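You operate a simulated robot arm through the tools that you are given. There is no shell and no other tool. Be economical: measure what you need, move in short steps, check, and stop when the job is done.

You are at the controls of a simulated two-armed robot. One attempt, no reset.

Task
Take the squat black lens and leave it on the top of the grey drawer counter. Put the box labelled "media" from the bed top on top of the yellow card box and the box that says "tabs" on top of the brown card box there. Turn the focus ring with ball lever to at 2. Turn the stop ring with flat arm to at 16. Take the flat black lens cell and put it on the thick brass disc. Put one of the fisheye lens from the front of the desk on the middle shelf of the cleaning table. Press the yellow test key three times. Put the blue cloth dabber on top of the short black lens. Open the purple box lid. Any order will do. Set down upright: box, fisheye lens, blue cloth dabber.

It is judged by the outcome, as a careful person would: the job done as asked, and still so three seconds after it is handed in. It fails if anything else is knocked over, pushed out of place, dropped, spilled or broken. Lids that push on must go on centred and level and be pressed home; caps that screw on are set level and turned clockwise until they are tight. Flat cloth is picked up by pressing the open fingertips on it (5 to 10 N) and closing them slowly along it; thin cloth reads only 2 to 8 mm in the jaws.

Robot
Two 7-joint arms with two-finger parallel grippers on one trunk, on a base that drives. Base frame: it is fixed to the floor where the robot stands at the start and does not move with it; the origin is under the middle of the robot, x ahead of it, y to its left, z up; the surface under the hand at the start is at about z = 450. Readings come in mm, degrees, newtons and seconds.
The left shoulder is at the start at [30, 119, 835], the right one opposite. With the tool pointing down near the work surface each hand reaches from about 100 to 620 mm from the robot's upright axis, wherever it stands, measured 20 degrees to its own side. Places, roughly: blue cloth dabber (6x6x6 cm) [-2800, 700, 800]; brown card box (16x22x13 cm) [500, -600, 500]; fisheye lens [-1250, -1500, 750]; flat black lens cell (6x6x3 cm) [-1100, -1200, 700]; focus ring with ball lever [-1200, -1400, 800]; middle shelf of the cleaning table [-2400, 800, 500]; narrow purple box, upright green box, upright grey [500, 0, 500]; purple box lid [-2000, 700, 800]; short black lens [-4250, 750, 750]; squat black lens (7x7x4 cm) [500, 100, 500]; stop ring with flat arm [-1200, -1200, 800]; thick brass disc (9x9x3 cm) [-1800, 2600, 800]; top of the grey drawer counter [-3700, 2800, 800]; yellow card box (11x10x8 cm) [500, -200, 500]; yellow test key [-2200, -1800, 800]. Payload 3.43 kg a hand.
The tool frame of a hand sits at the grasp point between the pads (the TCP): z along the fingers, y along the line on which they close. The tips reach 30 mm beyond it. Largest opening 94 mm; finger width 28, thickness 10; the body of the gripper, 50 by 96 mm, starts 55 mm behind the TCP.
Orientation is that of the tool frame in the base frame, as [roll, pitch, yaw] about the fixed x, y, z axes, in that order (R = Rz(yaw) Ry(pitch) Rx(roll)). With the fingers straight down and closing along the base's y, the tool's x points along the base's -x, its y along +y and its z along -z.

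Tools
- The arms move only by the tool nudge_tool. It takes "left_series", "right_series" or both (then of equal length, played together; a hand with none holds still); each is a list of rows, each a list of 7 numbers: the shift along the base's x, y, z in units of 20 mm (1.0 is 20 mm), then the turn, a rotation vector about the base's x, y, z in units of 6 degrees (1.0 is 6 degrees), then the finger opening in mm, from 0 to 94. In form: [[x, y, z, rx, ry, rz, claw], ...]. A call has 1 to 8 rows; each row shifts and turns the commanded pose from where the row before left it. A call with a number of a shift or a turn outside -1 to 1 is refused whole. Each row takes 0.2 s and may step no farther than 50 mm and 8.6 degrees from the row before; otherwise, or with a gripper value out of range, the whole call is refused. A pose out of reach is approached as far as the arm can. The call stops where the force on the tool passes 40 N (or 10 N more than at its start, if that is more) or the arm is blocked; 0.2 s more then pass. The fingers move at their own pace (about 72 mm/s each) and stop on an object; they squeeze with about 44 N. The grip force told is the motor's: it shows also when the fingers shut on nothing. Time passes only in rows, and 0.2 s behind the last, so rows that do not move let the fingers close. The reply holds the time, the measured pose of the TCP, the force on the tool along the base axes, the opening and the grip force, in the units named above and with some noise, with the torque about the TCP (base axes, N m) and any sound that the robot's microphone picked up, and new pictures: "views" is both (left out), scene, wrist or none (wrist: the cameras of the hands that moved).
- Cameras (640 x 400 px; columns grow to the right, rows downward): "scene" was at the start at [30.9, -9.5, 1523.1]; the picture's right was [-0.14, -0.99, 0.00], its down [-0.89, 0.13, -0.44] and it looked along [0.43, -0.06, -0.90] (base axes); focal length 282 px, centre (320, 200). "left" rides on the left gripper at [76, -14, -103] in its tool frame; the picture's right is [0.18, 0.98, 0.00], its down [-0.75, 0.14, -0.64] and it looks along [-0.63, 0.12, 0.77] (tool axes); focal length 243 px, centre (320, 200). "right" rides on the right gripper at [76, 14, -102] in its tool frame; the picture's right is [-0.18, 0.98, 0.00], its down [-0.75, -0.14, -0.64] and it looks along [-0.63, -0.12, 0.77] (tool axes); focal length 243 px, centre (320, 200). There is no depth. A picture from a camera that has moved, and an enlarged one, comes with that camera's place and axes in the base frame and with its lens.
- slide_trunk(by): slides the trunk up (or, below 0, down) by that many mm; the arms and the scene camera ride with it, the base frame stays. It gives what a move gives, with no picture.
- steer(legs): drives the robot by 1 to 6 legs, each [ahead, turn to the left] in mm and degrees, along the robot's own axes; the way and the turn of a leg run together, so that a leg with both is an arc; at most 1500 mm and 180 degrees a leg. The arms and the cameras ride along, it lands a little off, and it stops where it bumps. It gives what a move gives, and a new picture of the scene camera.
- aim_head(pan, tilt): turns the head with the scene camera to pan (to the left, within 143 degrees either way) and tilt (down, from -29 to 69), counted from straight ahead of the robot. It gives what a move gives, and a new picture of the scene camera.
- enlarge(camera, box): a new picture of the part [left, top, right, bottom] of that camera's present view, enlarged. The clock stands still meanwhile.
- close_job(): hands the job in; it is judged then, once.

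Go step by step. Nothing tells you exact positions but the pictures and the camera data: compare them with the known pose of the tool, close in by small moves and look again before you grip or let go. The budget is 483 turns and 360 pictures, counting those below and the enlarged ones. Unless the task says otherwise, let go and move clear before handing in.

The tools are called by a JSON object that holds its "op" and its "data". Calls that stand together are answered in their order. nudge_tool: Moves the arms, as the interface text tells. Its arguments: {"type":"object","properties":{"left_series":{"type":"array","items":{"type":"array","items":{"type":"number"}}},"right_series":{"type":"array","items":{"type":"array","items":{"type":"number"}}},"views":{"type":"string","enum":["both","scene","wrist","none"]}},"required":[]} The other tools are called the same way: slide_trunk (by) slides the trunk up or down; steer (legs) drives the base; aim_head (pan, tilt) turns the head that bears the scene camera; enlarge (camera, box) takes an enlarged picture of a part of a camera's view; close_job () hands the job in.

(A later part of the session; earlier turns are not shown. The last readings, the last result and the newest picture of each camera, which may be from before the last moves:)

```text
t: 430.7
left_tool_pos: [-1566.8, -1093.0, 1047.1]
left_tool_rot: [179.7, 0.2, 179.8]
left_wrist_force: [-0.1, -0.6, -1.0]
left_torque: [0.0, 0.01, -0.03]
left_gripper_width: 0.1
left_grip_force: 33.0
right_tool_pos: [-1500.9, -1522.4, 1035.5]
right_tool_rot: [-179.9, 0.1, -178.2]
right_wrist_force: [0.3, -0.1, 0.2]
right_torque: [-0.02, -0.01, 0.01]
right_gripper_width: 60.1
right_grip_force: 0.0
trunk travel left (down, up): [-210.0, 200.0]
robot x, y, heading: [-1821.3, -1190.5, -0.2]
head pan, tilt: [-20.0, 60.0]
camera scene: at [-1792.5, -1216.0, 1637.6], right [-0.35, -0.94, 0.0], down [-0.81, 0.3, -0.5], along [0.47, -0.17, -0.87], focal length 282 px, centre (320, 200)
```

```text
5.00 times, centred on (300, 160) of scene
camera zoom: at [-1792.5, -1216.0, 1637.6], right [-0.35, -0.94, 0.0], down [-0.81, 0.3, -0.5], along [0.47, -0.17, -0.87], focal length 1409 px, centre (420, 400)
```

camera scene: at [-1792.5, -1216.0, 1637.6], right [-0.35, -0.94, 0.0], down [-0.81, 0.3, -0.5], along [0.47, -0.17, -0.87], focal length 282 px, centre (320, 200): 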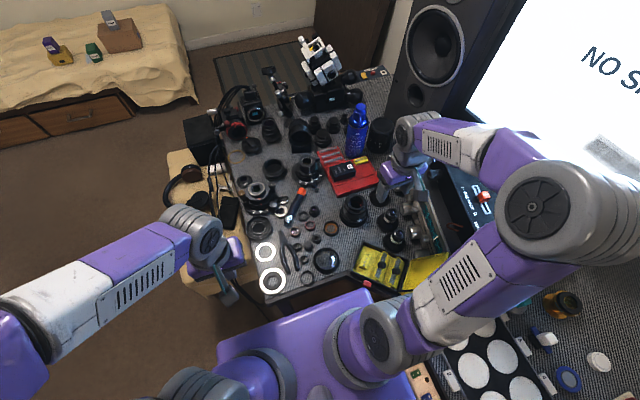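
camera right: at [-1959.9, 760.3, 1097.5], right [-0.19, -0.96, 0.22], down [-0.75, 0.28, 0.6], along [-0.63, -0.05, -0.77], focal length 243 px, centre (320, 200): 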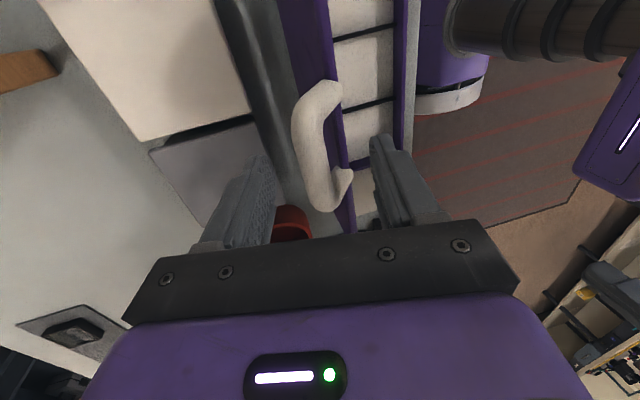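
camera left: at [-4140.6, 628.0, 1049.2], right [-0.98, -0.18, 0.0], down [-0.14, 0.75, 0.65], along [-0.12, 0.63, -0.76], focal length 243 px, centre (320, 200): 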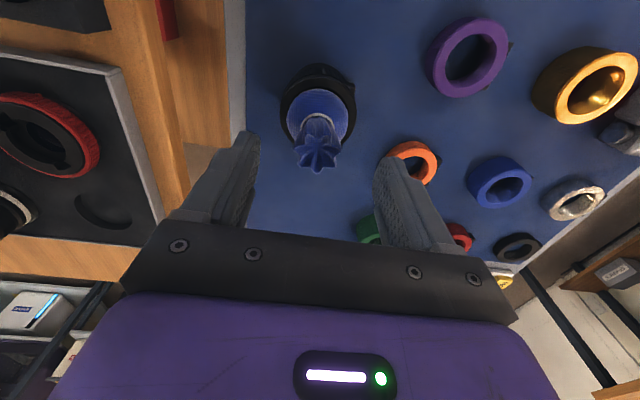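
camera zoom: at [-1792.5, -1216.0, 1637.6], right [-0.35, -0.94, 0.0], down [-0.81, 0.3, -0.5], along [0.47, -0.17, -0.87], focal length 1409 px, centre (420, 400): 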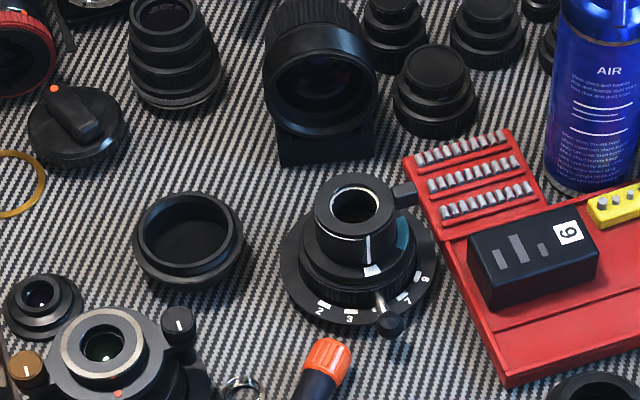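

The focus lever (ball) sits at 5; mark 2 is at ≈126° about pivot ≈[-1184,-1388]. Bring the right hand near for a closer look.

{"op": "nudge_tool", "data": {"right_series": [[1, 0.6, -0.5, 0, 0, 0, 60], [1, 0.6, -0.5, 0, 0, 0, 60], [1, 0.6, -0.5, 0, 0, 0, 60], [1, 0.6, -0.5, 0, 0, 0, 60], [1, 0.6, -0.5, 0, 0, 0, 60], [1, 0.6, -0.5, 0, 0, 0, 60], [1, 0.6, -0.5, 0, 0, 0, 60], [1, 0.6, -0.5, 0, 0, 0, 60]], "views": "none"}}

{"op": "nudge_tool", "data": {"right_series": [[1, 0.2, -0.5, 0, 0, 0, 60], [0.5, 0, -0.5, 0, 0, 0, 60]], "views": "wrist"}}

{"op": "enlarge", "data": {"camera": "right", "box": [200, 20, 440, 190]}}

```text
t: 432.5
left_tool_pos: [-1567.3, -1092.1, 1046.5]
left_tool_rot: [179.8, 0.1, 179.8]
left_wrist_force: [-0.2, -0.2, 0.8]
left_torque: [-0.04, 0.01, 0.03]
left_gripper_width: 0.0
left_grip_force: 32.2
right_tool_pos: [-1339.1, -1426.0, 955.1]
right_tool_rot: [-179.9, 0.1, -178.1]
right_wrist_force: [0.0, -0.6, 0.4]
right_torque: [0.02, -0.03, -0.01]
right_gripper_width: 59.6
right_grip_force: 0.1
trunk travel left (down, up): [-210.0, 200.0]
robot x, y, heading: [-1824.3, -1189.9, -0.2]
head pan, tilt: [-20.0, 60.0]
```

```text
t: 433.1
left_tool_pos: [-1566.3, -1091.6, 1046.5]
left_tool_rot: [179.8, 0.2, 179.8]
left_wrist_force: [0.2, 0.1, 0.1]
left_torque: [0.02, 0.0, 0.0]
left_gripper_width: 0.0
left_grip_force: 33.2
right_tool_pos: [-1309.5, -1422.8, 934.0]
right_tool_rot: [-179.9, 0.2, -178.1]
right_wrist_force: [0.0, 0.4, -0.7]
right_torque: [0.01, 0.0, -0.03]
right_gripper_width: 60.1
right_grip_force: 0.0
trunk travel left (down, up): [-210.0, 200.0]
robot x, y, heading: [-1824.1, -1193.0, -0.0]
head pan, tilt: [-20.0, 60.0]
camera right: at [-1387.1, -1411.6, 1037.1], right [0.15, 0.99, 0.0], down [0.76, -0.11, 0.64], along [0.64, -0.1, -0.76], focal length 243 px, centre (320, 200)
```

right: 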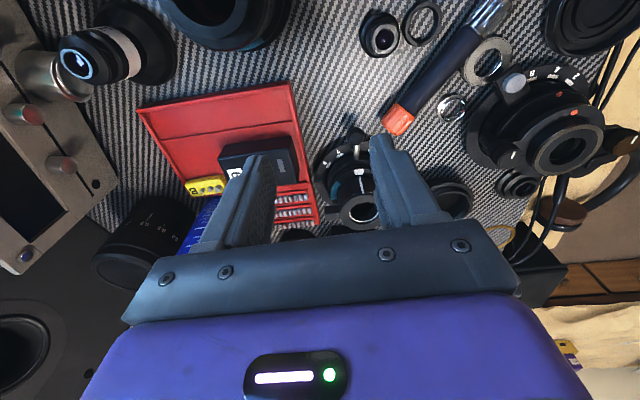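

```text
2.35 times, centred on (320, 105) of right
camera zoom: at [-1387.1, -1411.6, 1037.1], right [0.15, 0.99, 0.0], down [0.76, -0.11, 0.64], along [0.64, -0.1, -0.76], focal length 571 px, centre (320, 424)
```

zoom: 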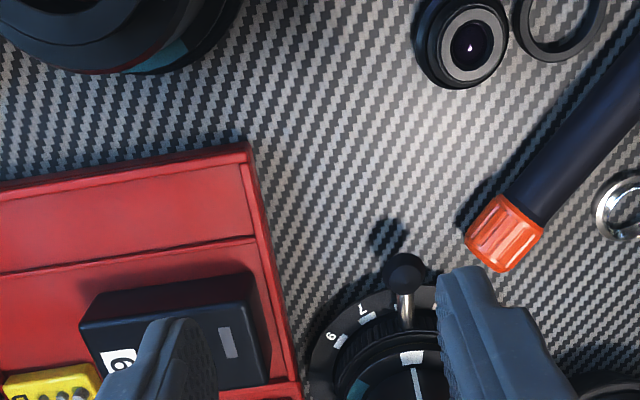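

Ball at [-1256,-1388,771]. I'll close the fingers, turn the hand 90°, and come down on the −y side of the lever rod.

{"op": "nudge_tool", "data": {"right_series": [[0.3, 0, 0, 0, 0, 1, 0], [0.3, 0, 0, 0, 0, 1, 0], [0.3, 0, 0, 0, 0, 1, 0], [0.3, 0, 0, 0, 0, 1, 0], [0.3, 0, 0, 0, 0, 1, 0], [0.3, 0, 0, 0, 0, 1, 0], [0.3, 0, 0, 0, 0, 1, 0], [0.3, 0, 0, 0, 0, 1, 0]], "views": "none"}}

{"op": "nudge_tool", "data": {"right_series": [[0.3, 0.1, 0, 0, 0, 1, 0], [0.3, 0.1, 0, 0, 0, 1, 0], [0.3, 0.1, -0.5, 0, 0, 1, 0], [0.1, 0.1, -0.5, 0, 0, 1, 0], [0, 0, -0.5, 0, 0, 1, 0], [0, 0, -0.5, 0, 0, 1, 0], [0, 0, -0.5, 0, 0, 0.7, 0]], "views": "wrist"}}

{"op": "enlarge", "data": {"camera": "right", "box": [180, 60, 420, 240]}}

{"op": "enlarge", "data": {"camera": "scene", "box": [270, 145, 340, 200]}}

```text
t: 434.9
left_tool_pos: [-1566.9, -1090.7, 1046.0]
left_tool_rot: [179.8, 0.2, 179.8]
left_wrist_force: [0.2, -1.3, 0.5]
left_torque: [0.05, 0.01, -0.01]
left_gripper_width: 0.0
left_grip_force: 33.6
right_tool_pos: [-1263.6, -1423.0, 934.9]
right_tool_rot: [-179.9, 0.2, -129.9]
right_wrist_force: [0.6, 1.2, -0.3]
right_torque: [-0.01, -0.01, 0.01]
right_gripper_width: 0.0
right_grip_force: 32.9
trunk travel left (down, up): [-210.0, 200.0]
robot x, y, heading: [-1823.0, -1191.8, -0.2]
head pan, tilt: [-20.0, 60.0]
```

```text
t: 436.5
left_tool_pos: [-1567.0, -1091.0, 1046.4]
left_tool_rot: [179.7, 0.2, 179.8]
left_wrist_force: [0.0, -0.5, -0.1]
left_torque: [0.0, -0.02, -0.01]
left_gripper_width: 0.2
left_grip_force: 32.9
right_tool_pos: [-1242.8, -1414.8, 883.8]
right_tool_rot: [-179.8, 0.1, -89.8]
right_wrist_force: [0.0, 0.1, 0.3]
right_torque: [0.01, -0.01, -0.03]
right_gripper_width: 0.0
right_grip_force: 33.0
trunk travel left (down, up): [-210.0, 200.0]
robot x, y, heading: [-1822.7, -1191.1, 0.0]
head pan, tilt: [-20.0, 60.0]
camera right: at [-1257.6, -1491.2, 986.1], right [-0.98, 0.18, 0.0], down [0.14, 0.75, 0.64], along [0.12, 0.63, -0.76], focal length 243 px, centre (320, 200)
```

right: 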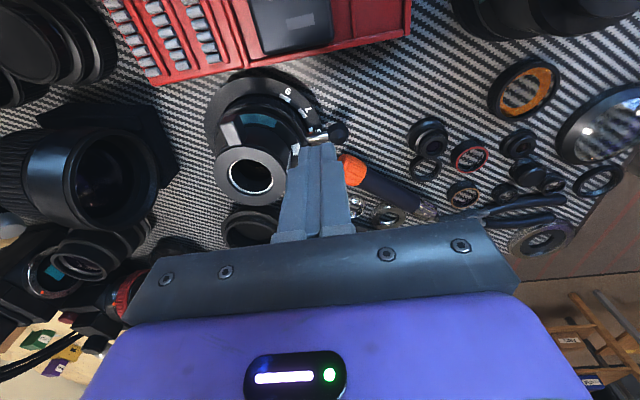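

```text
2.22 times, centred on (300, 150) of right
camera zoom: at [-1257.6, -1491.2, 986.1], right [-0.98, 0.18, 0.0], down [0.14, 0.75, 0.64], along [0.12, 0.63, -0.76], focal length 539 px, centre (364, 311)
```

zoom: 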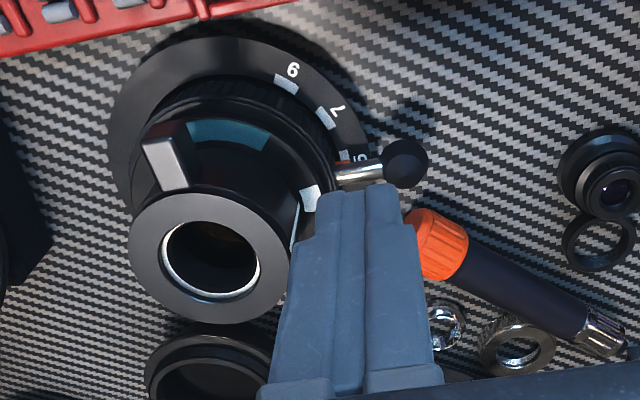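

```text
7.27 times, centred on (305, 172) of scene
camera zoom: at [-1792.2, -1215.9, 1637.6], right [-0.34, -0.94, 0.0], down [-0.81, 0.3, -0.5], along [0.47, -0.17, -0.87], focal length 2049 px, centre (429, 400)
```

zoom: 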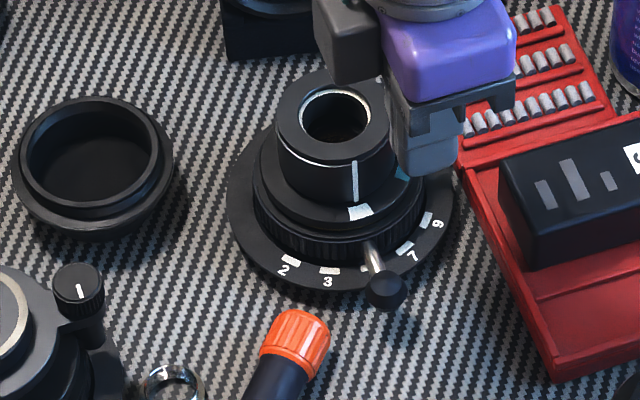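

Great view: lever rod at y≈-1390. Descend the closed fingers to tip height ~762 on its −y side.

{"op": "nudge_tool", "data": {"right_series": [[0.05, 0, -0.9, 0, 0, 0, 0], [0, 0, -0.9, 0, 0, 0, 0], [0, 0, -0.9, 0, 0, 0, 0], [0, 0, -0.8, 0, 0, 0, 0], [0, 0, -0.6, 0, 0, 0, 0], [0, 0, -0.4, 0, 0, 0, 0]], "views": "none"}}

{"op": "enlarge", "data": {"camera": "right", "box": [180, 60, 420, 240]}}

{"op": "enlarge", "data": {"camera": "scene", "box": [270, 145, 340, 200]}}

```text
t: 437.9
left_tool_pos: [-1566.7, -1091.8, 1046.4]
left_tool_rot: [179.8, 0.3, 179.8]
left_wrist_force: [-0.4, 0.6, -0.3]
left_torque: [0.02, 0.02, 0.0]
left_gripper_width: 0.2
left_grip_force: 33.6
right_tool_pos: [-1242.3, -1412.7, 795.2]
right_tool_rot: [-179.9, 0.1, -89.9]
right_wrist_force: [0.1, -0.7, -0.8]
right_torque: [0.0, 0.01, 0.03]
right_gripper_width: 0.0
right_grip_force: 33.1
trunk travel left (down, up): [-210.0, 200.0]
robot x, y, heading: [-1825.7, -1189.3, -0.2]
head pan, tilt: [-20.0, 60.0]
```

```text
2.22 times, centred on (300, 150) of right
camera zoom: at [-1257.0, -1490.1, 897.1], right [-0.98, 0.18, 0.0], down [0.14, 0.75, 0.64], along [0.12, 0.63, -0.76], focal length 539 px, centre (364, 311)
```

zoom: 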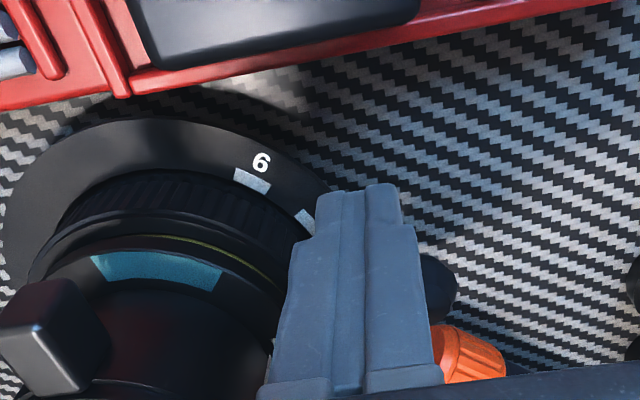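

```text
7.27 times, centred on (305, 172) of scene
camera zoom: at [-1792.3, -1215.9, 1637.6], right [-0.34, -0.94, 0.0], down [-0.81, 0.3, -0.5], along [0.47, -0.17, -0.87], focal length 2049 px, centre (429, 400)
```

zoom: 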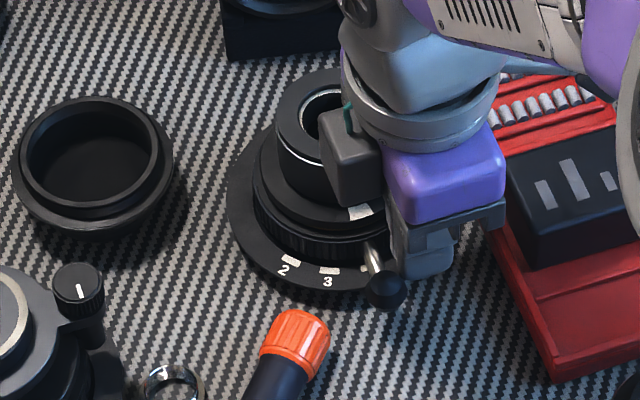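

{"op": "nudge_tool", "data": {"right_series": [[0.015, 0.29, 0, 0, 0, -0.83, 0], [-0.025, 0.27, 0, 0, 0, -0.83, 0], [0.005, 0.265, 0, 0, 0, -0.83, 0], [0.025, 0.26, 0, 0, 0, -0.83, 0], [0.045, 0.25, 0, 0, 0, -0.83, 0], [0.02, 0.245, 0, 0, 0, -0.83, 0]], "views": "none"}}

{"op": "enlarge", "data": {"camera": "scene", "box": [270, 145, 340, 200]}}

```text
t: 439.3
left_tool_pos: [-1566.7, -1092.4, 1047.0]
left_tool_rot: [179.7, 0.2, 179.9]
left_wrist_force: [0.4, 0.3, -0.1]
left_torque: [0.01, 0.02, -0.02]
left_gripper_width: 0.0
left_grip_force: 33.2
right_tool_pos: [-1239.9, -1381.8, 795.8]
right_tool_rot: [-179.9, 0.2, -119.9]
right_wrist_force: [0.3, -0.7, 0.8]
right_torque: [-0.02, -0.01, 0.0]
right_gripper_width: 0.2
right_grip_force: 33.2
trunk travel left (down, up): [-210.0, 200.0]
robot x, y, heading: [-1823.3, -1193.4, -0.2]
head pan, tilt: [-20.0, 60.0]
```

```text
7.27 times, centred on (305, 172) of scene
camera zoom: at [-1792.5, -1215.8, 1637.6], right [-0.34, -0.94, 0.0], down [-0.81, 0.3, -0.5], along [0.47, -0.17, -0.87], focal length 2049 px, centre (429, 400)
```

zoom: 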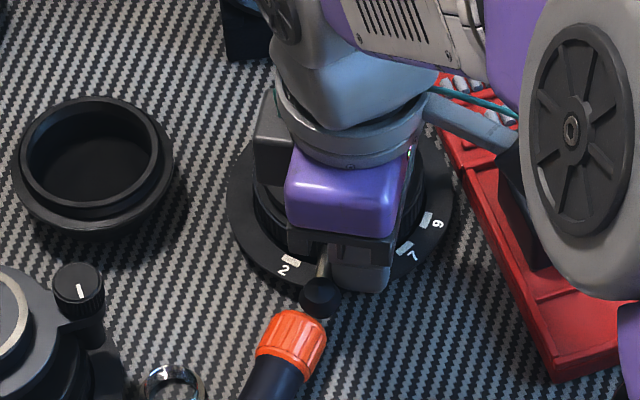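

{"op": "enlarge", "data": {"camera": "scene", "box": [290, 172, 320, 196]}}

{"op": "enlarge", "data": {"camera": "right", "box": [180, 60, 420, 240]}}

```text
16.00 times, centred on (305, 184) of scene
camera zoom: at [-1792.5, -1215.8, 1637.6], right [-0.34, -0.94, 0.0], down [-0.81, 0.3, -0.5], along [0.47, -0.17, -0.87], focal length 4507 px, centre (560, 456)
```

zoom: 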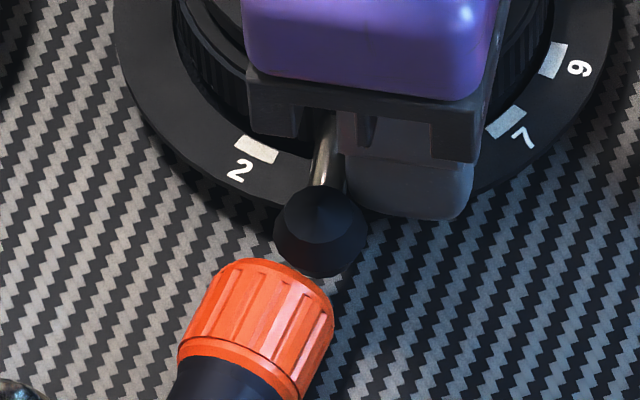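

```text
2.22 times, centred on (300, 150) of right
camera zoom: at [-1291.4, -1441.5, 897.8], right [-0.76, 0.65, 0.0], down [0.5, 0.58, 0.64], along [0.42, 0.49, -0.76], focal length 539 px, centre (364, 311)
```

zoom: 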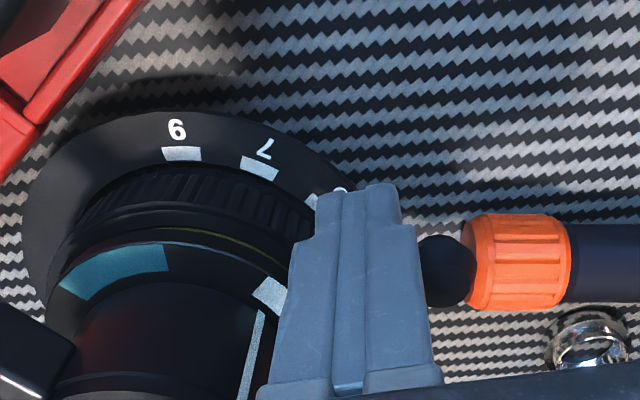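

The ball just grazes the screwdriver end (≈2 mm). Continue slowly; the path leads away from it.

{"op": "nudge_tool", "data": {"right_series": [[0.02, 0.125, 0, 0, 0, -0.42, 0], [0.02, 0.125, 0, 0, 0, -0.42, 0], [0.035, 0.12, 0, 0, 0, -0.42, 0], [0.035, 0.12, 0, 0, 0, -0.42, 0], [0.042, 0.118, 0, 0, 0, -0.42, 0], [0.042, 0.118, 0, 0, 0, -0.42, 0], [0.05, 0.112, 0, 0, 0, -0.42, 0], [0.05, 0.112, 0, 0, 0, -0.42, 0]], "views": "none"}}

{"op": "enlarge", "data": {"camera": "scene", "box": [270, 145, 340, 200]}}

```text
t: 441.1
left_tool_pos: [-1567.4, -1091.6, 1045.8]
left_tool_rot: [179.8, 0.1, 179.8]
left_wrist_force: [0.3, -0.6, 0.5]
left_torque: [0.01, 0.05, 0.0]
left_gripper_width: 0.1
left_grip_force: 32.9
right_tool_pos: [-1234.5, -1363.1, 794.9]
right_tool_rot: [-179.8, 0.0, -140.0]
right_wrist_force: [0.2, -0.2, 0.8]
right_torque: [0.0, -0.04, -0.03]
right_gripper_width: 0.0
right_grip_force: 32.7
trunk travel left (down, up): [-210.0, 200.0]
robot x, y, heading: [-1826.8, -1195.3, -0.3]
head pan, tilt: [-20.0, 60.0]
```

```text
7.27 times, centred on (305, 172) of scene
camera zoom: at [-1792.5, -1215.9, 1637.6], right [-0.34, -0.94, 0.0], down [-0.81, 0.3, -0.5], along [0.47, -0.17, -0.87], focal length 2049 px, centre (429, 400)
```

zoom: 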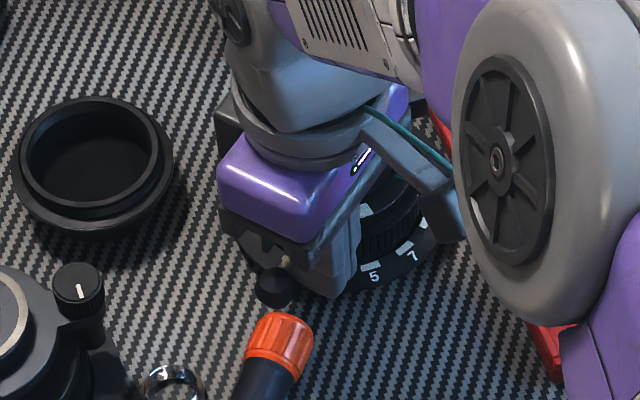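

{"op": "nudge_tool", "data": {"right_series": [[0.06, 0.1, 0, 0, 0, -0.4, 0], [0.06, 0.1, 0, 0, 0, -0.4, 0], [0.065, 0.1, 0, 0, 0, -0.4, 0]], "views": "none"}}

{"op": "enlarge", "data": {"camera": "scene", "box": [270, 145, 340, 200]}}

```text
t: 441.9
left_tool_pos: [-1567.7, -1091.7, 1047.1]
left_tool_rot: [179.6, 0.2, 179.8]
left_wrist_force: [-0.2, 0.1, -0.5]
left_torque: [0.01, -0.01, -0.01]
left_gripper_width: 0.0
left_grip_force: 32.7
right_tool_pos: [-1231.2, -1356.6, 793.7]
right_tool_rot: [-179.9, 0.1, -147.2]
right_wrist_force: [-0.4, -0.8, -0.1]
right_torque: [0.01, 0.0, -0.03]
right_gripper_width: 0.0
right_grip_force: 32.8
trunk travel left (down, up): [-210.0, 200.0]
robot x, y, heading: [-1821.5, -1191.5, -0.2]
head pan, tilt: [-20.0, 60.0]
```

```text
7.27 times, centred on (305, 172) of scene
camera zoom: at [-1792.4, -1215.9, 1637.6], right [-0.34, -0.94, 0.0], down [-0.81, 0.3, -0.5], along [0.47, -0.17, -0.87], focal length 2049 px, centre (429, 400)
```

zoom: 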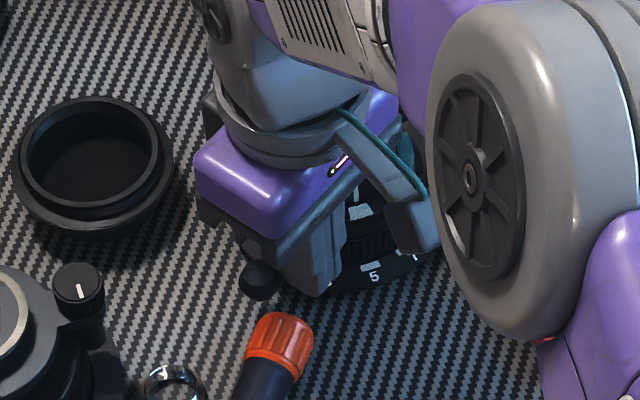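

{"op": "nudge_tool", "data": {"right_series": [[0.05, 0.07, 0, 0, 0, -0.3, 0], [-0.05, -0.1, 0.1, 0, 0, 0, 0], [-0.1, -0.2, 1, 0, 0, 0, 0], [-0.1, -0.2, 1, 0, 0, 0, 0], [-0.5, -0.5, 1, 0, 0, 0.5, 0], [-1, -0.5, 1, 0, 0, 1, 0], [-1, -0.5, 0.5, 0, 0, 1, 0], [-1, -0.5, 0, 0, 0, 1, 0]], "views": "none"}}

{"op": "enlarge", "data": {"camera": "scene", "box": [270, 145, 340, 200]}}

```text
t: 443.7
left_tool_pos: [-1567.3, -1091.8, 1046.3]
left_tool_rot: [179.7, 0.3, 179.9]
left_wrist_force: [0.0, 0.2, 0.0]
left_torque: [0.0, 0.01, 0.0]
left_gripper_width: 0.0
left_grip_force: 33.0
right_tool_pos: [-1306.6, -1405.8, 889.0]
right_tool_rot: [-179.9, 0.2, -127.9]
right_wrist_force: [0.2, 0.8, -0.4]
right_torque: [0.02, -0.02, 0.0]
right_gripper_width: 0.1
right_grip_force: 33.0
trunk travel left (down, up): [-210.0, 200.0]
robot x, y, heading: [-1826.3, -1193.9, 0.1]
head pan, tilt: [-20.0, 60.0]
```

```text
7.27 times, centred on (305, 172) of scene
camera zoom: at [-1793.0, -1216.2, 1637.6], right [-0.34, -0.94, 0.0], down [-0.81, 0.3, -0.5], along [0.47, -0.17, -0.87], focal length 2049 px, centre (429, 400)
```

zoom: 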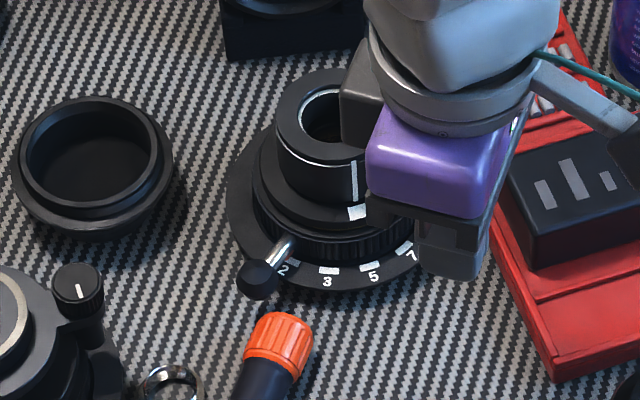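

The lever now lies over mark 2. Now identify the fisheye lenses; zoom on candidates.

{"op": "enlarge", "data": {"camera": "scene", "box": [340, 170, 420, 260]}}

{"op": "enlarge", "data": {"camera": "scene", "box": [300, 100, 380, 160]}}

{"op": "enlarge", "data": {"camera": "scene", "box": [230, 90, 310, 150]}}

```text
4.44 times, centred on (380, 215) of scene
camera zoom: at [-1793.0, -1216.2, 1637.6], right [-0.34, -0.94, 0.0], down [-0.81, 0.3, -0.5], along [0.47, -0.17, -0.87], focal length 1252 px, centre (53, 133)
```

zoom: 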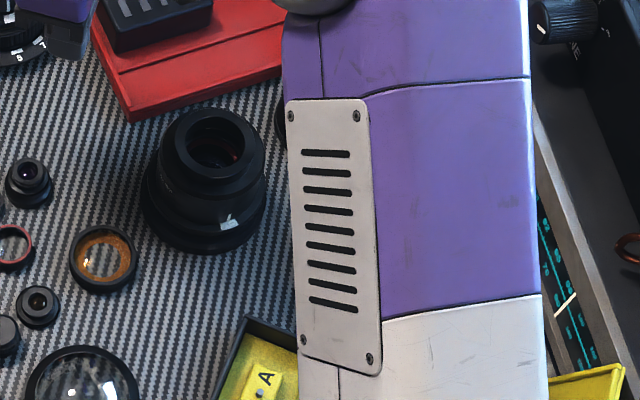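

```text
6.67 times, centred on (340, 130) of scene
camera zoom: at [-1793.0, -1216.2, 1637.6], right [-0.34, -0.94, 0.0], down [-0.81, 0.3, -0.5], along [0.47, -0.17, -0.87], focal length 1878 px, centre (187, 667)
```

zoom: 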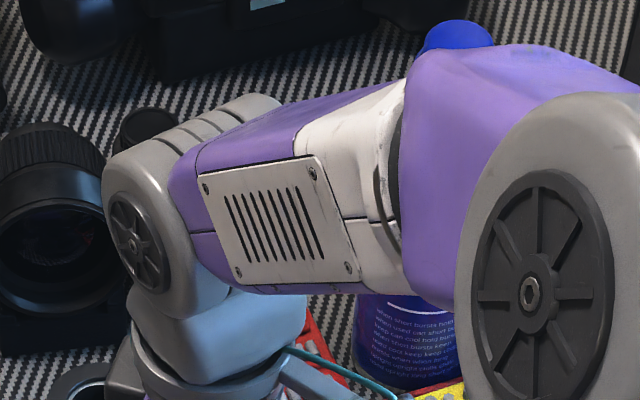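

```text
6.67 times, centred on (270, 120) of scene
camera zoom: at [-1793.0, -1216.2, 1637.6], right [-0.34, -0.94, 0.0], down [-0.81, 0.3, -0.5], along [0.47, -0.17, -0.87], focal length 1878 px, centre (653, 733)
```

zoom: 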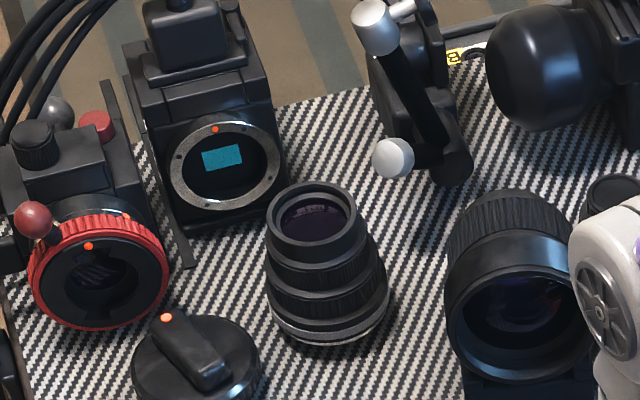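

{"op": "nudge_tool", "data": {"right_series": [[-1, 0, 0.8, 0, 0, -1, 0], [-1, 0, 0.8, 0, 0, -1, 0], [-1, 0, 0.8, 0, 0, -1, 0], [-1, 0, 0, 0, 0, -1, 0], [-1, -0.5, 0, 0, 0, -1, 0], [-1, -0.5, 0, 0, 0, -1, 0], [-1, -0.5, 0, 0, 0, -1, 0], [-1, -0.5, 0, 0, 0, -1, 0]], "views": "none"}}

{"op": "nudge_tool", "data": {"right_series": [[-0.5, -0.5, 0, 0, 0, -0.6, 0], [0, -0.5, 0, 0, 0, 0, 0]], "views": "both"}}

{"op": "enlarge", "data": {"camera": "right", "box": [160, 0, 400, 160]}}

{"op": "enlarge", "data": {"camera": "scene", "box": [290, 90, 390, 170]}}

```text
t: 445.5
left_tool_pos: [-1567.7, -1092.0, 1047.9]
left_tool_rot: [179.7, 0.2, 179.8]
left_wrist_force: [0.7, -0.2, 0.6]
left_torque: [0.0, 0.0, 0.01]
left_gripper_width: 0.0
left_grip_force: 33.0
right_tool_pos: [-1464.9, -1444.9, 933.5]
right_tool_rot: [-179.9, 0.2, -175.9]
right_wrist_force: [0.2, -0.5, 0.5]
right_torque: [0.01, -0.01, -0.02]
right_gripper_width: 0.0
right_grip_force: 33.0
trunk travel left (down, up): [-210.0, 200.0]
robot x, y, heading: [-1822.5, -1192.3, -0.2]
head pan, tilt: [-20.0, 60.0]
```

```text
t: 446.1
left_tool_pos: [-1567.1, -1091.2, 1047.1]
left_tool_rot: [179.7, 0.3, 179.7]
left_wrist_force: [0.5, -0.3, 0.1]
left_torque: [-0.02, 0.03, -0.02]
left_gripper_width: 0.0
left_grip_force: 33.5
right_tool_pos: [-1473.0, -1467.8, 934.9]
right_tool_rot: [-179.8, 0.1, -179.6]
right_wrist_force: [-0.2, -0.3, -0.3]
right_torque: [0.0, 0.01, 0.02]
right_gripper_width: 0.0
right_grip_force: 33.0
trunk travel left (down, up): [-210.0, 200.0]
robot x, y, heading: [-1821.9, -1189.3, -0.1]
head pan, tilt: [-20.0, 60.0]
camera scene: at [-1792.0, -1215.9, 1637.6], right [-0.34, -0.94, 0.0], down [-0.81, 0.3, -0.5], along [0.47, -0.17, -0.87], focal length 282 px, centre (320, 200)
camera right: at [-1550.9, -1452.9, 1036.8], right [0.18, 0.98, 0.0], down [0.75, -0.13, 0.64], along [0.63, -0.12, -0.77], focal length 243 px, centre (320, 200)
```

scene: 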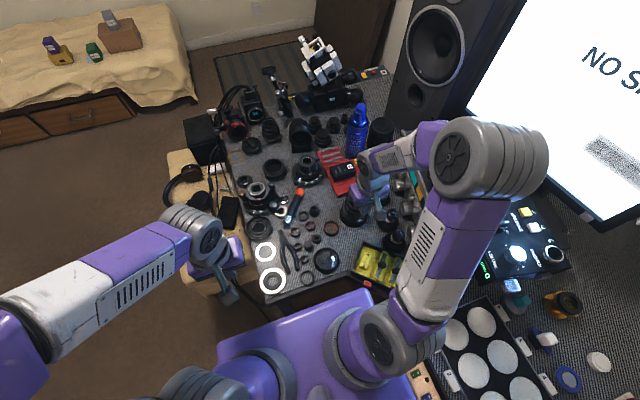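
right: 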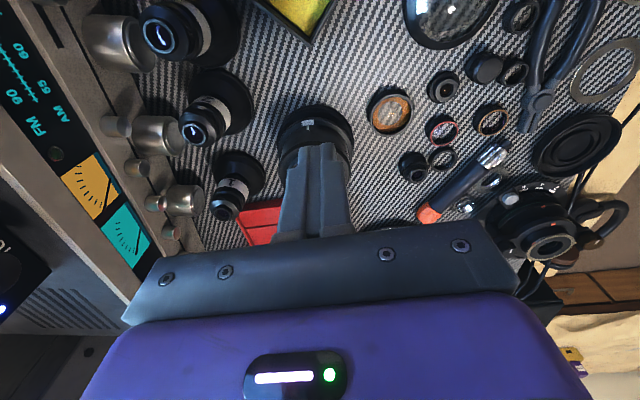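

```text
2.50 times, centred on (280, 80) of right
camera zoom: at [-1550.9, -1452.9, 1036.8], right [0.18, 0.98, 0.0], down [0.75, -0.13, 0.64], along [0.63, -0.12, -0.77], focal length 606 px, centre (420, 500)
```

zoom: 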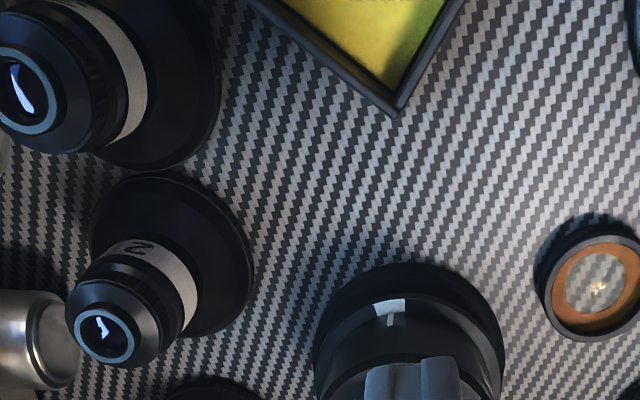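

```text
5.00 times, centred on (340, 130) of scene
camera zoom: at [-1792.0, -1215.9, 1637.6], right [-0.34, -0.94, 0.0], down [-0.81, 0.3, -0.5], along [0.47, -0.17, -0.87], focal length 1409 px, centre (220, 550)
```

zoom: 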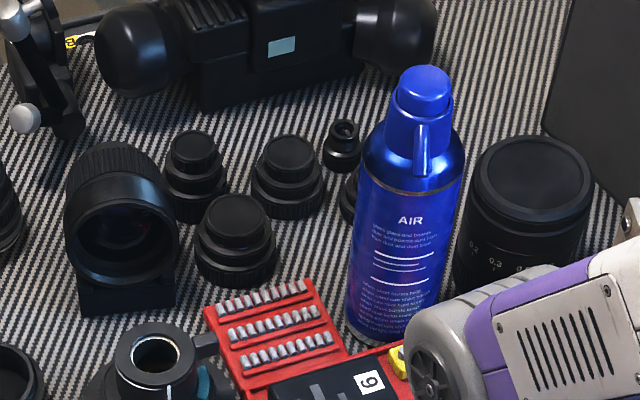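

{"op": "enlarge", "data": {"camera": "right", "box": [360, 50, 520, 190]}}

{"op": "enlarge", "data": {"camera": "scene", "box": [330, 115, 360, 140]}}

{"op": "enlarge", "data": {"camera": "scene", "box": [290, 195, 345, 245]}}

```text
2.86 times, centred on (440, 120) of right
camera zoom: at [-1550.9, -1452.9, 1036.8], right [0.18, 0.98, 0.0], down [0.75, -0.13, 0.64], along [0.63, -0.12, -0.77], focal length 693 px, centre (-23, 429)
```

zoom: 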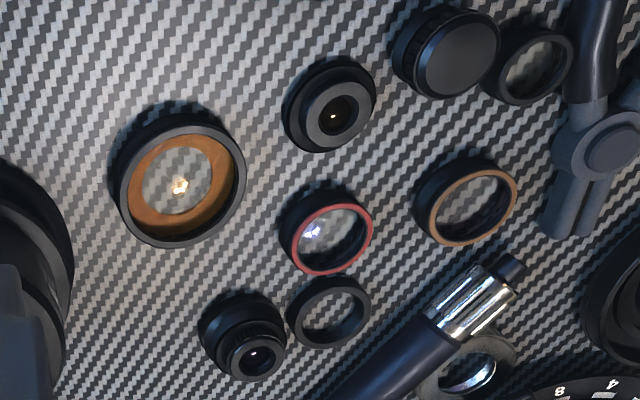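

```text
16.00 times, centred on (345, 128) of scene
camera zoom: at [-1792.0, -1215.9, 1637.6], right [-0.34, -0.94, 0.0], down [-0.81, 0.3, -0.5], along [0.47, -0.17, -0.87], focal length 4507 px, centre (-80, 1360)
```

zoom: 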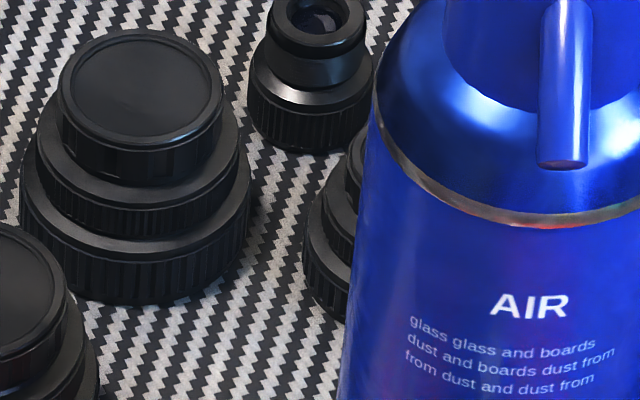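

```text
8.00 times, centred on (318, 220) of scene
camera zoom: at [-1792.0, -1215.9, 1637.6], right [-0.34, -0.94, 0.0], down [-0.81, 0.3, -0.5], along [0.47, -0.17, -0.87], focal length 2254 px, centre (340, 40)
```

zoom: 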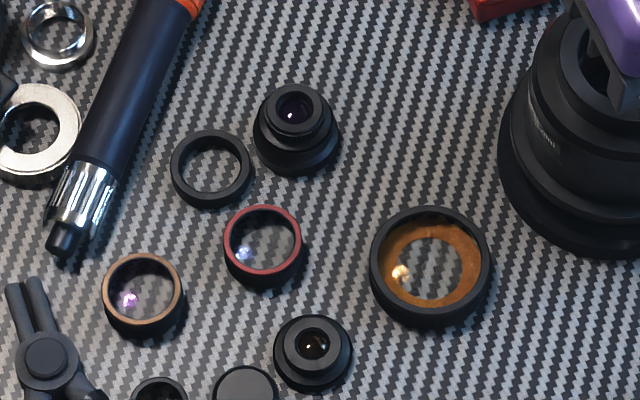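

{"op": "nudge_tool", "data": {"right_series": [[0, 1, 0, 0, 0, 0, 0], [0, 1, 0, 0, 0, 0, 0], [0, 1, -0.5, 0, 0, 0, 0], [0, 1, -0.5, 0, 0, 0, 0], [0, 0.5, -0.5, 0, 0, 0, 0], [0, 0, -0.5, 0, 0, 0, 0]], "views": "none"}}

{"op": "enlarge", "data": {"camera": "right", "box": [230, 0, 430, 140]}}

{"op": "enlarge", "data": {"camera": "scene", "box": [300, 205, 324, 223]}}

{"op": "enlarge", "data": {"camera": "scene", "box": [304, 228, 330, 248]}}

```text
t: 447.5
left_tool_pos: [-1566.8, -1091.7, 1047.2]
left_tool_rot: [179.7, 0.2, 179.8]
left_wrist_force: [-0.4, 0.6, -0.3]
left_torque: [0.0, 0.03, -0.01]
left_gripper_width: 0.0
left_grip_force: 32.9
right_tool_pos: [-1474.1, -1376.5, 894.4]
right_tool_rot: [-179.9, 0.2, -179.5]
right_wrist_force: [-0.1, -0.5, 0.3]
right_torque: [-0.01, 0.01, -0.03]
right_gripper_width: 0.0
right_grip_force: 32.8
trunk travel left (down, up): [-210.0, 200.0]
robot x, y, heading: [-1824.3, -1192.6, -0.3]
head pan, tilt: [-20.0, 60.0]
```

```text
2.86 times, centred on (330, 70) of right
camera zoom: at [-1551.3, -1362.8, 996.2], right [0.18, 0.98, 0.0], down [0.75, -0.13, 0.64], along [0.63, -0.12, -0.76], focal length 693 px, centre (291, 571)
```

zoom: 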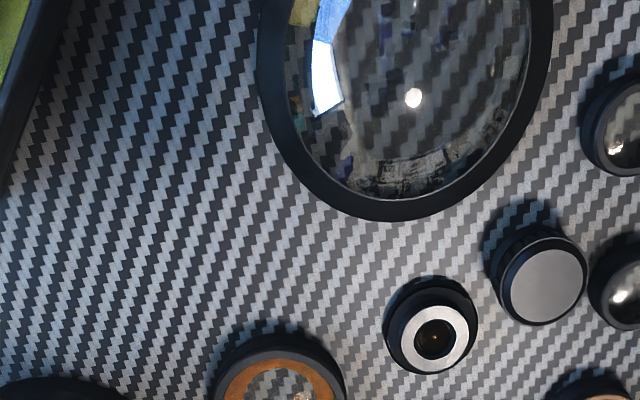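

```text
16.00 times, centred on (312, 214) of scene
camera zoom: at [-1792.3, -1215.9, 1637.6], right [-0.34, -0.94, 0.0], down [-0.81, 0.3, -0.5], along [0.47, -0.17, -0.87], focal length 4507 px, centre (448, -24)
```

zoom: 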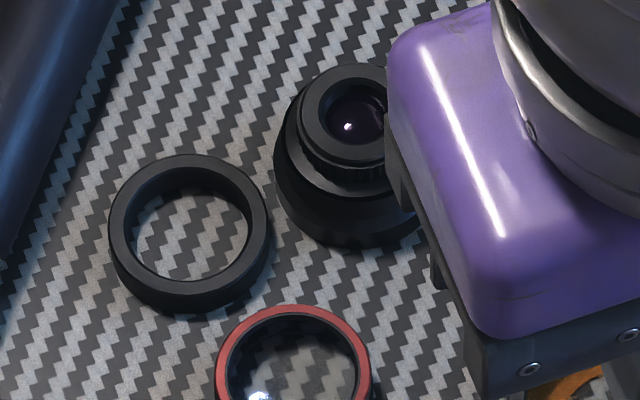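

```text
16.00 times, centred on (317, 238) of scene
camera zoom: at [-1792.3, -1215.9, 1637.6], right [-0.34, -0.94, 0.0], down [-0.81, 0.3, -0.5], along [0.47, -0.17, -0.87], focal length 4507 px, centre (368, -408)
```

zoom: 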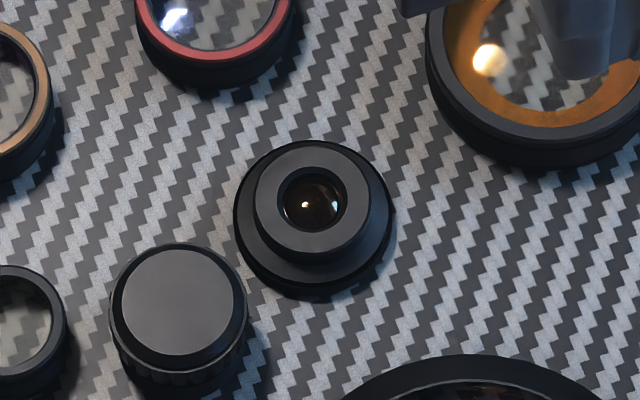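

The three flared lenses numbered 1–3 look like the fisheyes; lens 1 (~[-1388,-1590], top z≈834) is the easiest to reach. Move the right hand behind it for a close look.

{"op": "nudge_tool", "data": {"right_series": [[0, -1, 1, 0, 0, 0, 70], [0, -1, 1, 0, 0, 0, 70], [0, -1, 0, 0, 0, 0, 70], [0, -1, 0, 0, 0, 0, 70], [0, -1, 0, 0, 0, 0, 70], [0, -1, 0, 0, 0, 0, 70], [0, -1, 0, 0, 0, 0, 70], [0, -1, 0, 0, 0, 0, 70]], "views": "none"}}

{"op": "nudge_tool", "data": {"right_series": [[0.5, -1, 0, 0, 0, 0, 70], [0.5, -1, 0, 0, 0, 0, 70], [0.5, -0.7, 0, 0, 0, 0, 70]], "views": "both"}}

{"op": "enlarge", "data": {"camera": "right", "box": [200, 0, 440, 180]}}

{"op": "enlarge", "data": {"camera": "scene", "box": [350, 160, 430, 230]}}

```text
t: 449.3
left_tool_pos: [-1567.5, -1091.2, 1047.0]
left_tool_rot: [179.7, 0.3, 179.7]
left_wrist_force: [-0.5, -0.3, -0.3]
left_torque: [-0.02, 0.0, 0.01]
left_gripper_width: 0.0
left_grip_force: 32.7
right_tool_pos: [-1475.3, -1536.7, 933.6]
right_tool_rot: [-179.9, 0.1, -179.5]
right_wrist_force: [-0.5, 0.1, -0.1]
right_torque: [0.05, -0.01, -0.04]
right_gripper_width: 70.0
right_grip_force: 0.1
trunk travel left (down, up): [-210.0, 200.0]
robot x, y, heading: [-1824.0, -1188.6, -0.1]
head pan, tilt: [-20.0, 60.0]
```

```text
t: 450.1
left_tool_pos: [-1566.9, -1092.3, 1046.0]
left_tool_rot: [179.7, 0.2, 179.8]
left_wrist_force: [-0.3, 0.5, -0.2]
left_torque: [0.03, -0.03, 0.02]
left_gripper_width: 0.0
left_grip_force: 32.8
right_tool_pos: [-1444.9, -1591.2, 935.1]
right_tool_rot: [-179.9, 0.1, -179.7]
right_wrist_force: [-0.1, -0.1, -0.8]
right_torque: [0.0, -0.02, 0.03]
right_gripper_width: 69.8
right_grip_force: 0.0
trunk travel left (down, up): [-210.0, 200.0]
robot x, y, heading: [-1824.8, -1192.7, -0.1]
head pan, tilt: [-20.0, 60.0]
camera scene: at [-1792.1, -1216.4, 1637.6], right [-0.34, -0.94, 0.0], down [-0.81, 0.3, -0.5], along [0.47, -0.17, -0.87], focal length 282 px, centre (320, 200)
camera right: at [-1521.9, -1577.4, 1036.7], right [0.18, 0.98, 0.0], down [0.75, -0.13, 0.64], along [0.63, -0.12, -0.77], focal length 243 px, centre (320, 200)
```

scene: 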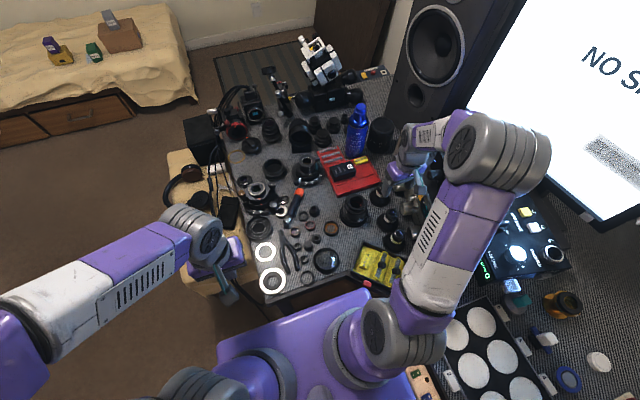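
right: 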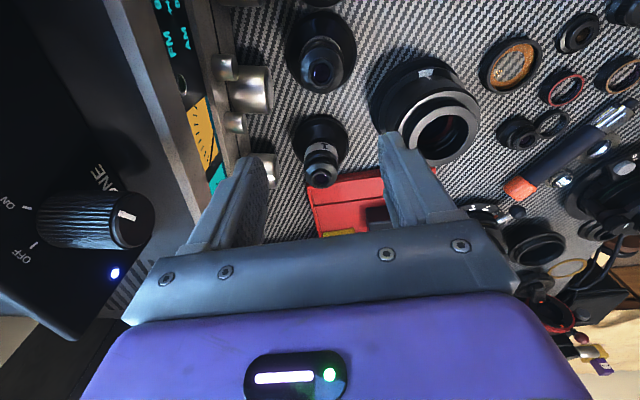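

```text
2.22 times, centred on (320, 90) of right
camera zoom: at [-1521.9, -1577.4, 1036.7], right [0.18, 0.98, 0.0], down [0.75, -0.13, 0.64], along [0.63, -0.12, -0.77], focal length 539 px, centre (320, 444)
```

zoom: 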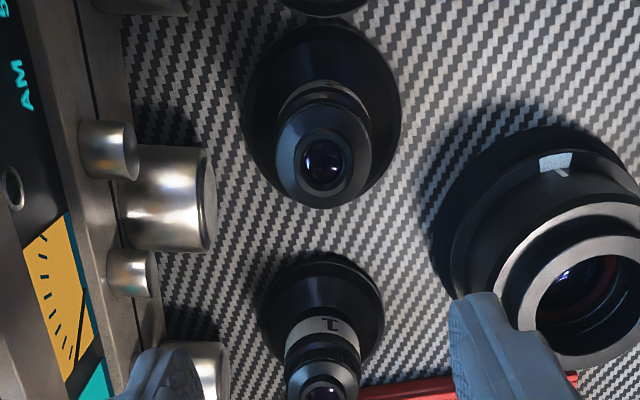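

```text
5.71 times, centred on (390, 195) of scene
camera zoom: at [-1792.1, -1216.4, 1637.6], right [-0.34, -0.94, 0.0], down [-0.81, 0.3, -0.5], along [0.47, -0.17, -0.87], focal length 1610 px, centre (-80, 229)
```

zoom: 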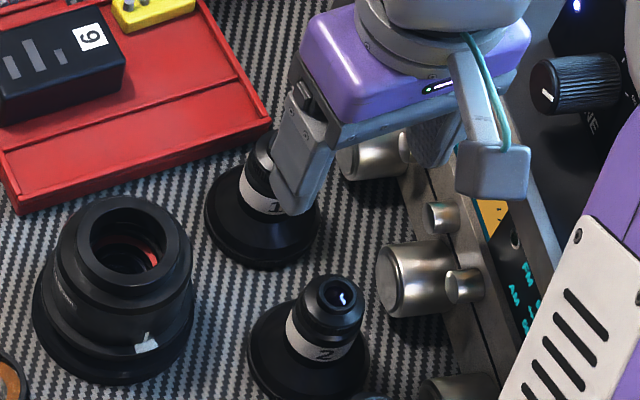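

Lens 1 is at ≈[-1386,-1602]. Approach over it with fingers open 64.

{"op": "nudge_tool", "data": {"right_series": [[1, -0.3, 0, 0, 0, 0, 64], [1, -0.25, 0, 0, 0, 0, 64], [0.95, 0, -0.5, 0, 0, 0, 64], [0, 0, -0.8, 0, 0, 0, 64]], "views": "wrist"}}

{"op": "enlarge", "data": {"camera": "right", "box": [200, 60, 440, 240]}}

```text
t: 451.1
left_tool_pos: [-1567.0, -1091.4, 1046.7]
left_tool_rot: [179.7, 0.2, 179.8]
left_wrist_force: [0.4, 0.5, -0.2]
left_torque: [0.01, 0.0, 0.01]
left_gripper_width: 0.0
left_grip_force: 33.0
right_tool_pos: [-1385.9, -1601.5, 908.8]
right_tool_rot: [-180.0, 0.1, -179.5]
right_wrist_force: [-0.5, 0.0, -0.3]
right_torque: [-0.02, -0.02, 0.0]
right_gripper_width: 64.0
right_grip_force: 0.1
trunk travel left (down, up): [-210.0, 200.0]
robot x, y, heading: [-1828.5, -1190.7, -0.2]
head pan, tilt: [-20.0, 60.0]
camera right: at [-1462.1, -1588.4, 1011.3], right [0.18, 0.98, 0.0], down [0.75, -0.13, 0.64], along [0.63, -0.12, -0.76], focal length 243 px, centre (320, 200)
```

right: 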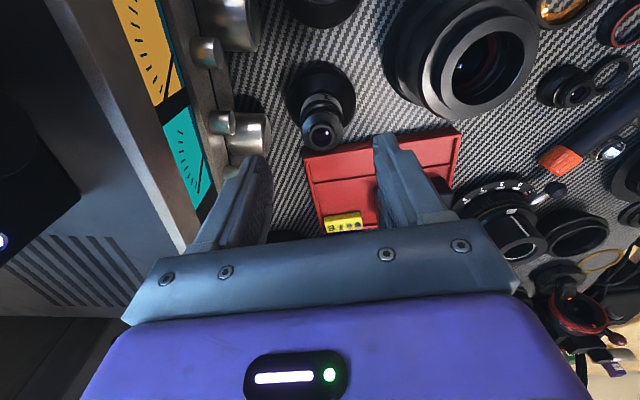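

```text
2.22 times, centred on (320, 150) of right
camera zoom: at [-1462.1, -1588.4, 1011.3], right [0.18, 0.98, 0.0], down [0.75, -0.13, 0.64], along [0.63, -0.12, -0.76], focal length 539 px, centre (320, 311)
```

zoom: 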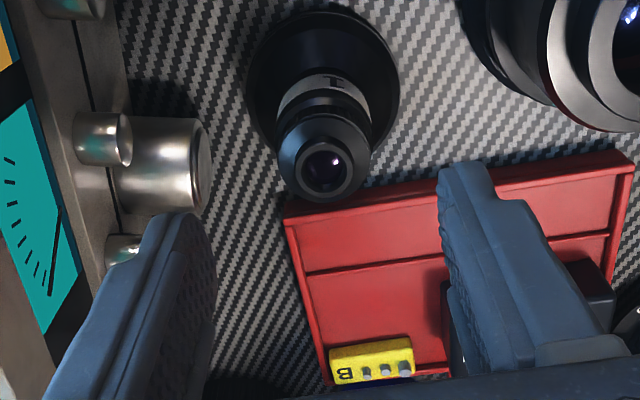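

{"op": "nudge_tool", "data": {"right_series": [[0.2, -0.1, -0.8, 0, 0, 0, 56], [0, 0, -1, 0, 0, 0, 56], [0, 0, -1, 0, 0, 0, 56], [0, 0, -1, 0, 0, 0, 56], [0, 0, -0.8, 0, 0, 0, 56]], "views": "wrist"}}

{"op": "enlarge", "data": {"camera": "right", "box": [200, 80, 440, 260]}}

{"op": "enlarge", "data": {"camera": "scene", "box": [350, 160, 430, 230]}}

```text
t: 452.3
left_tool_pos: [-1566.6, -1091.3, 1047.0]
left_tool_rot: [179.7, 0.2, 179.8]
left_wrist_force: [-0.5, 0.7, -1.0]
left_torque: [-0.02, -0.01, 0.02]
left_gripper_width: 0.0
left_grip_force: 32.6
right_tool_pos: [-1382.1, -1604.1, 816.0]
right_tool_rot: [-179.8, 0.3, -179.6]
right_wrist_force: [-0.2, -0.6, -0.9]
right_torque: [0.03, 0.02, -0.01]
right_gripper_width: 56.2
right_grip_force: 0.0
trunk travel left (down, up): [-210.0, 200.0]
robot x, y, heading: [-1825.6, -1193.2, -0.4]
head pan, tilt: [-20.0, 60.0]
camera right: at [-1458.3, -1589.3, 918.8], right [0.18, 0.98, 0.0], down [0.75, -0.13, 0.64], along [0.63, -0.12, -0.76], focal length 243 px, centre (320, 200)
```

right: 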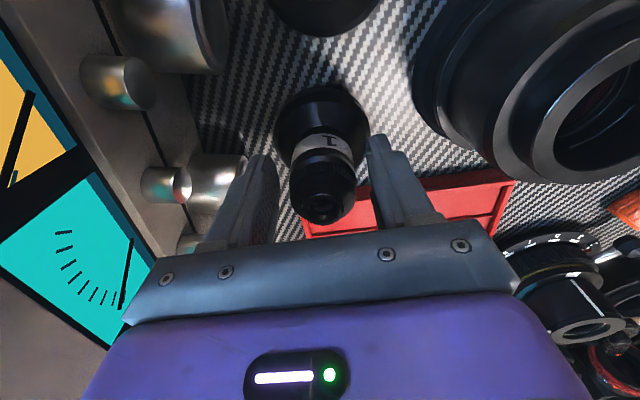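

```text
2.22 times, centred on (320, 170) of right
camera zoom: at [-1458.3, -1589.3, 918.8], right [0.18, 0.98, 0.0], down [0.75, -0.13, 0.64], along [0.63, -0.12, -0.76], focal length 539 px, centre (320, 267)
```

zoom: 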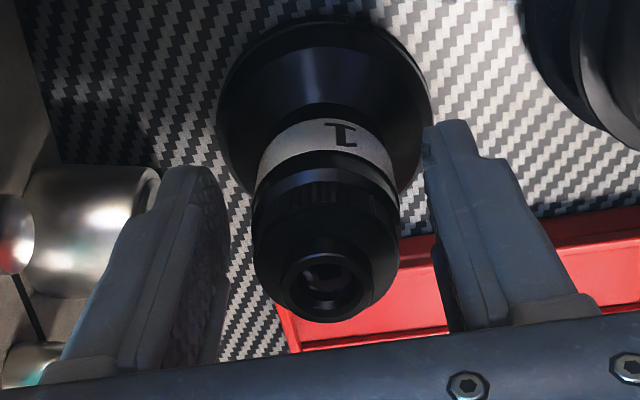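

```text
5.71 times, centred on (390, 195) of scene
camera zoom: at [-1792.2, -1216.0, 1637.6], right [-0.34, -0.94, 0.0], down [-0.81, 0.3, -0.5], along [0.47, -0.17, -0.87], focal length 1610 px, centre (-80, 229)
```

zoom: 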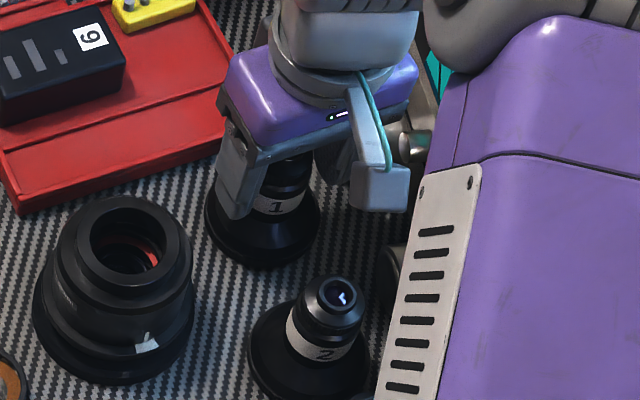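

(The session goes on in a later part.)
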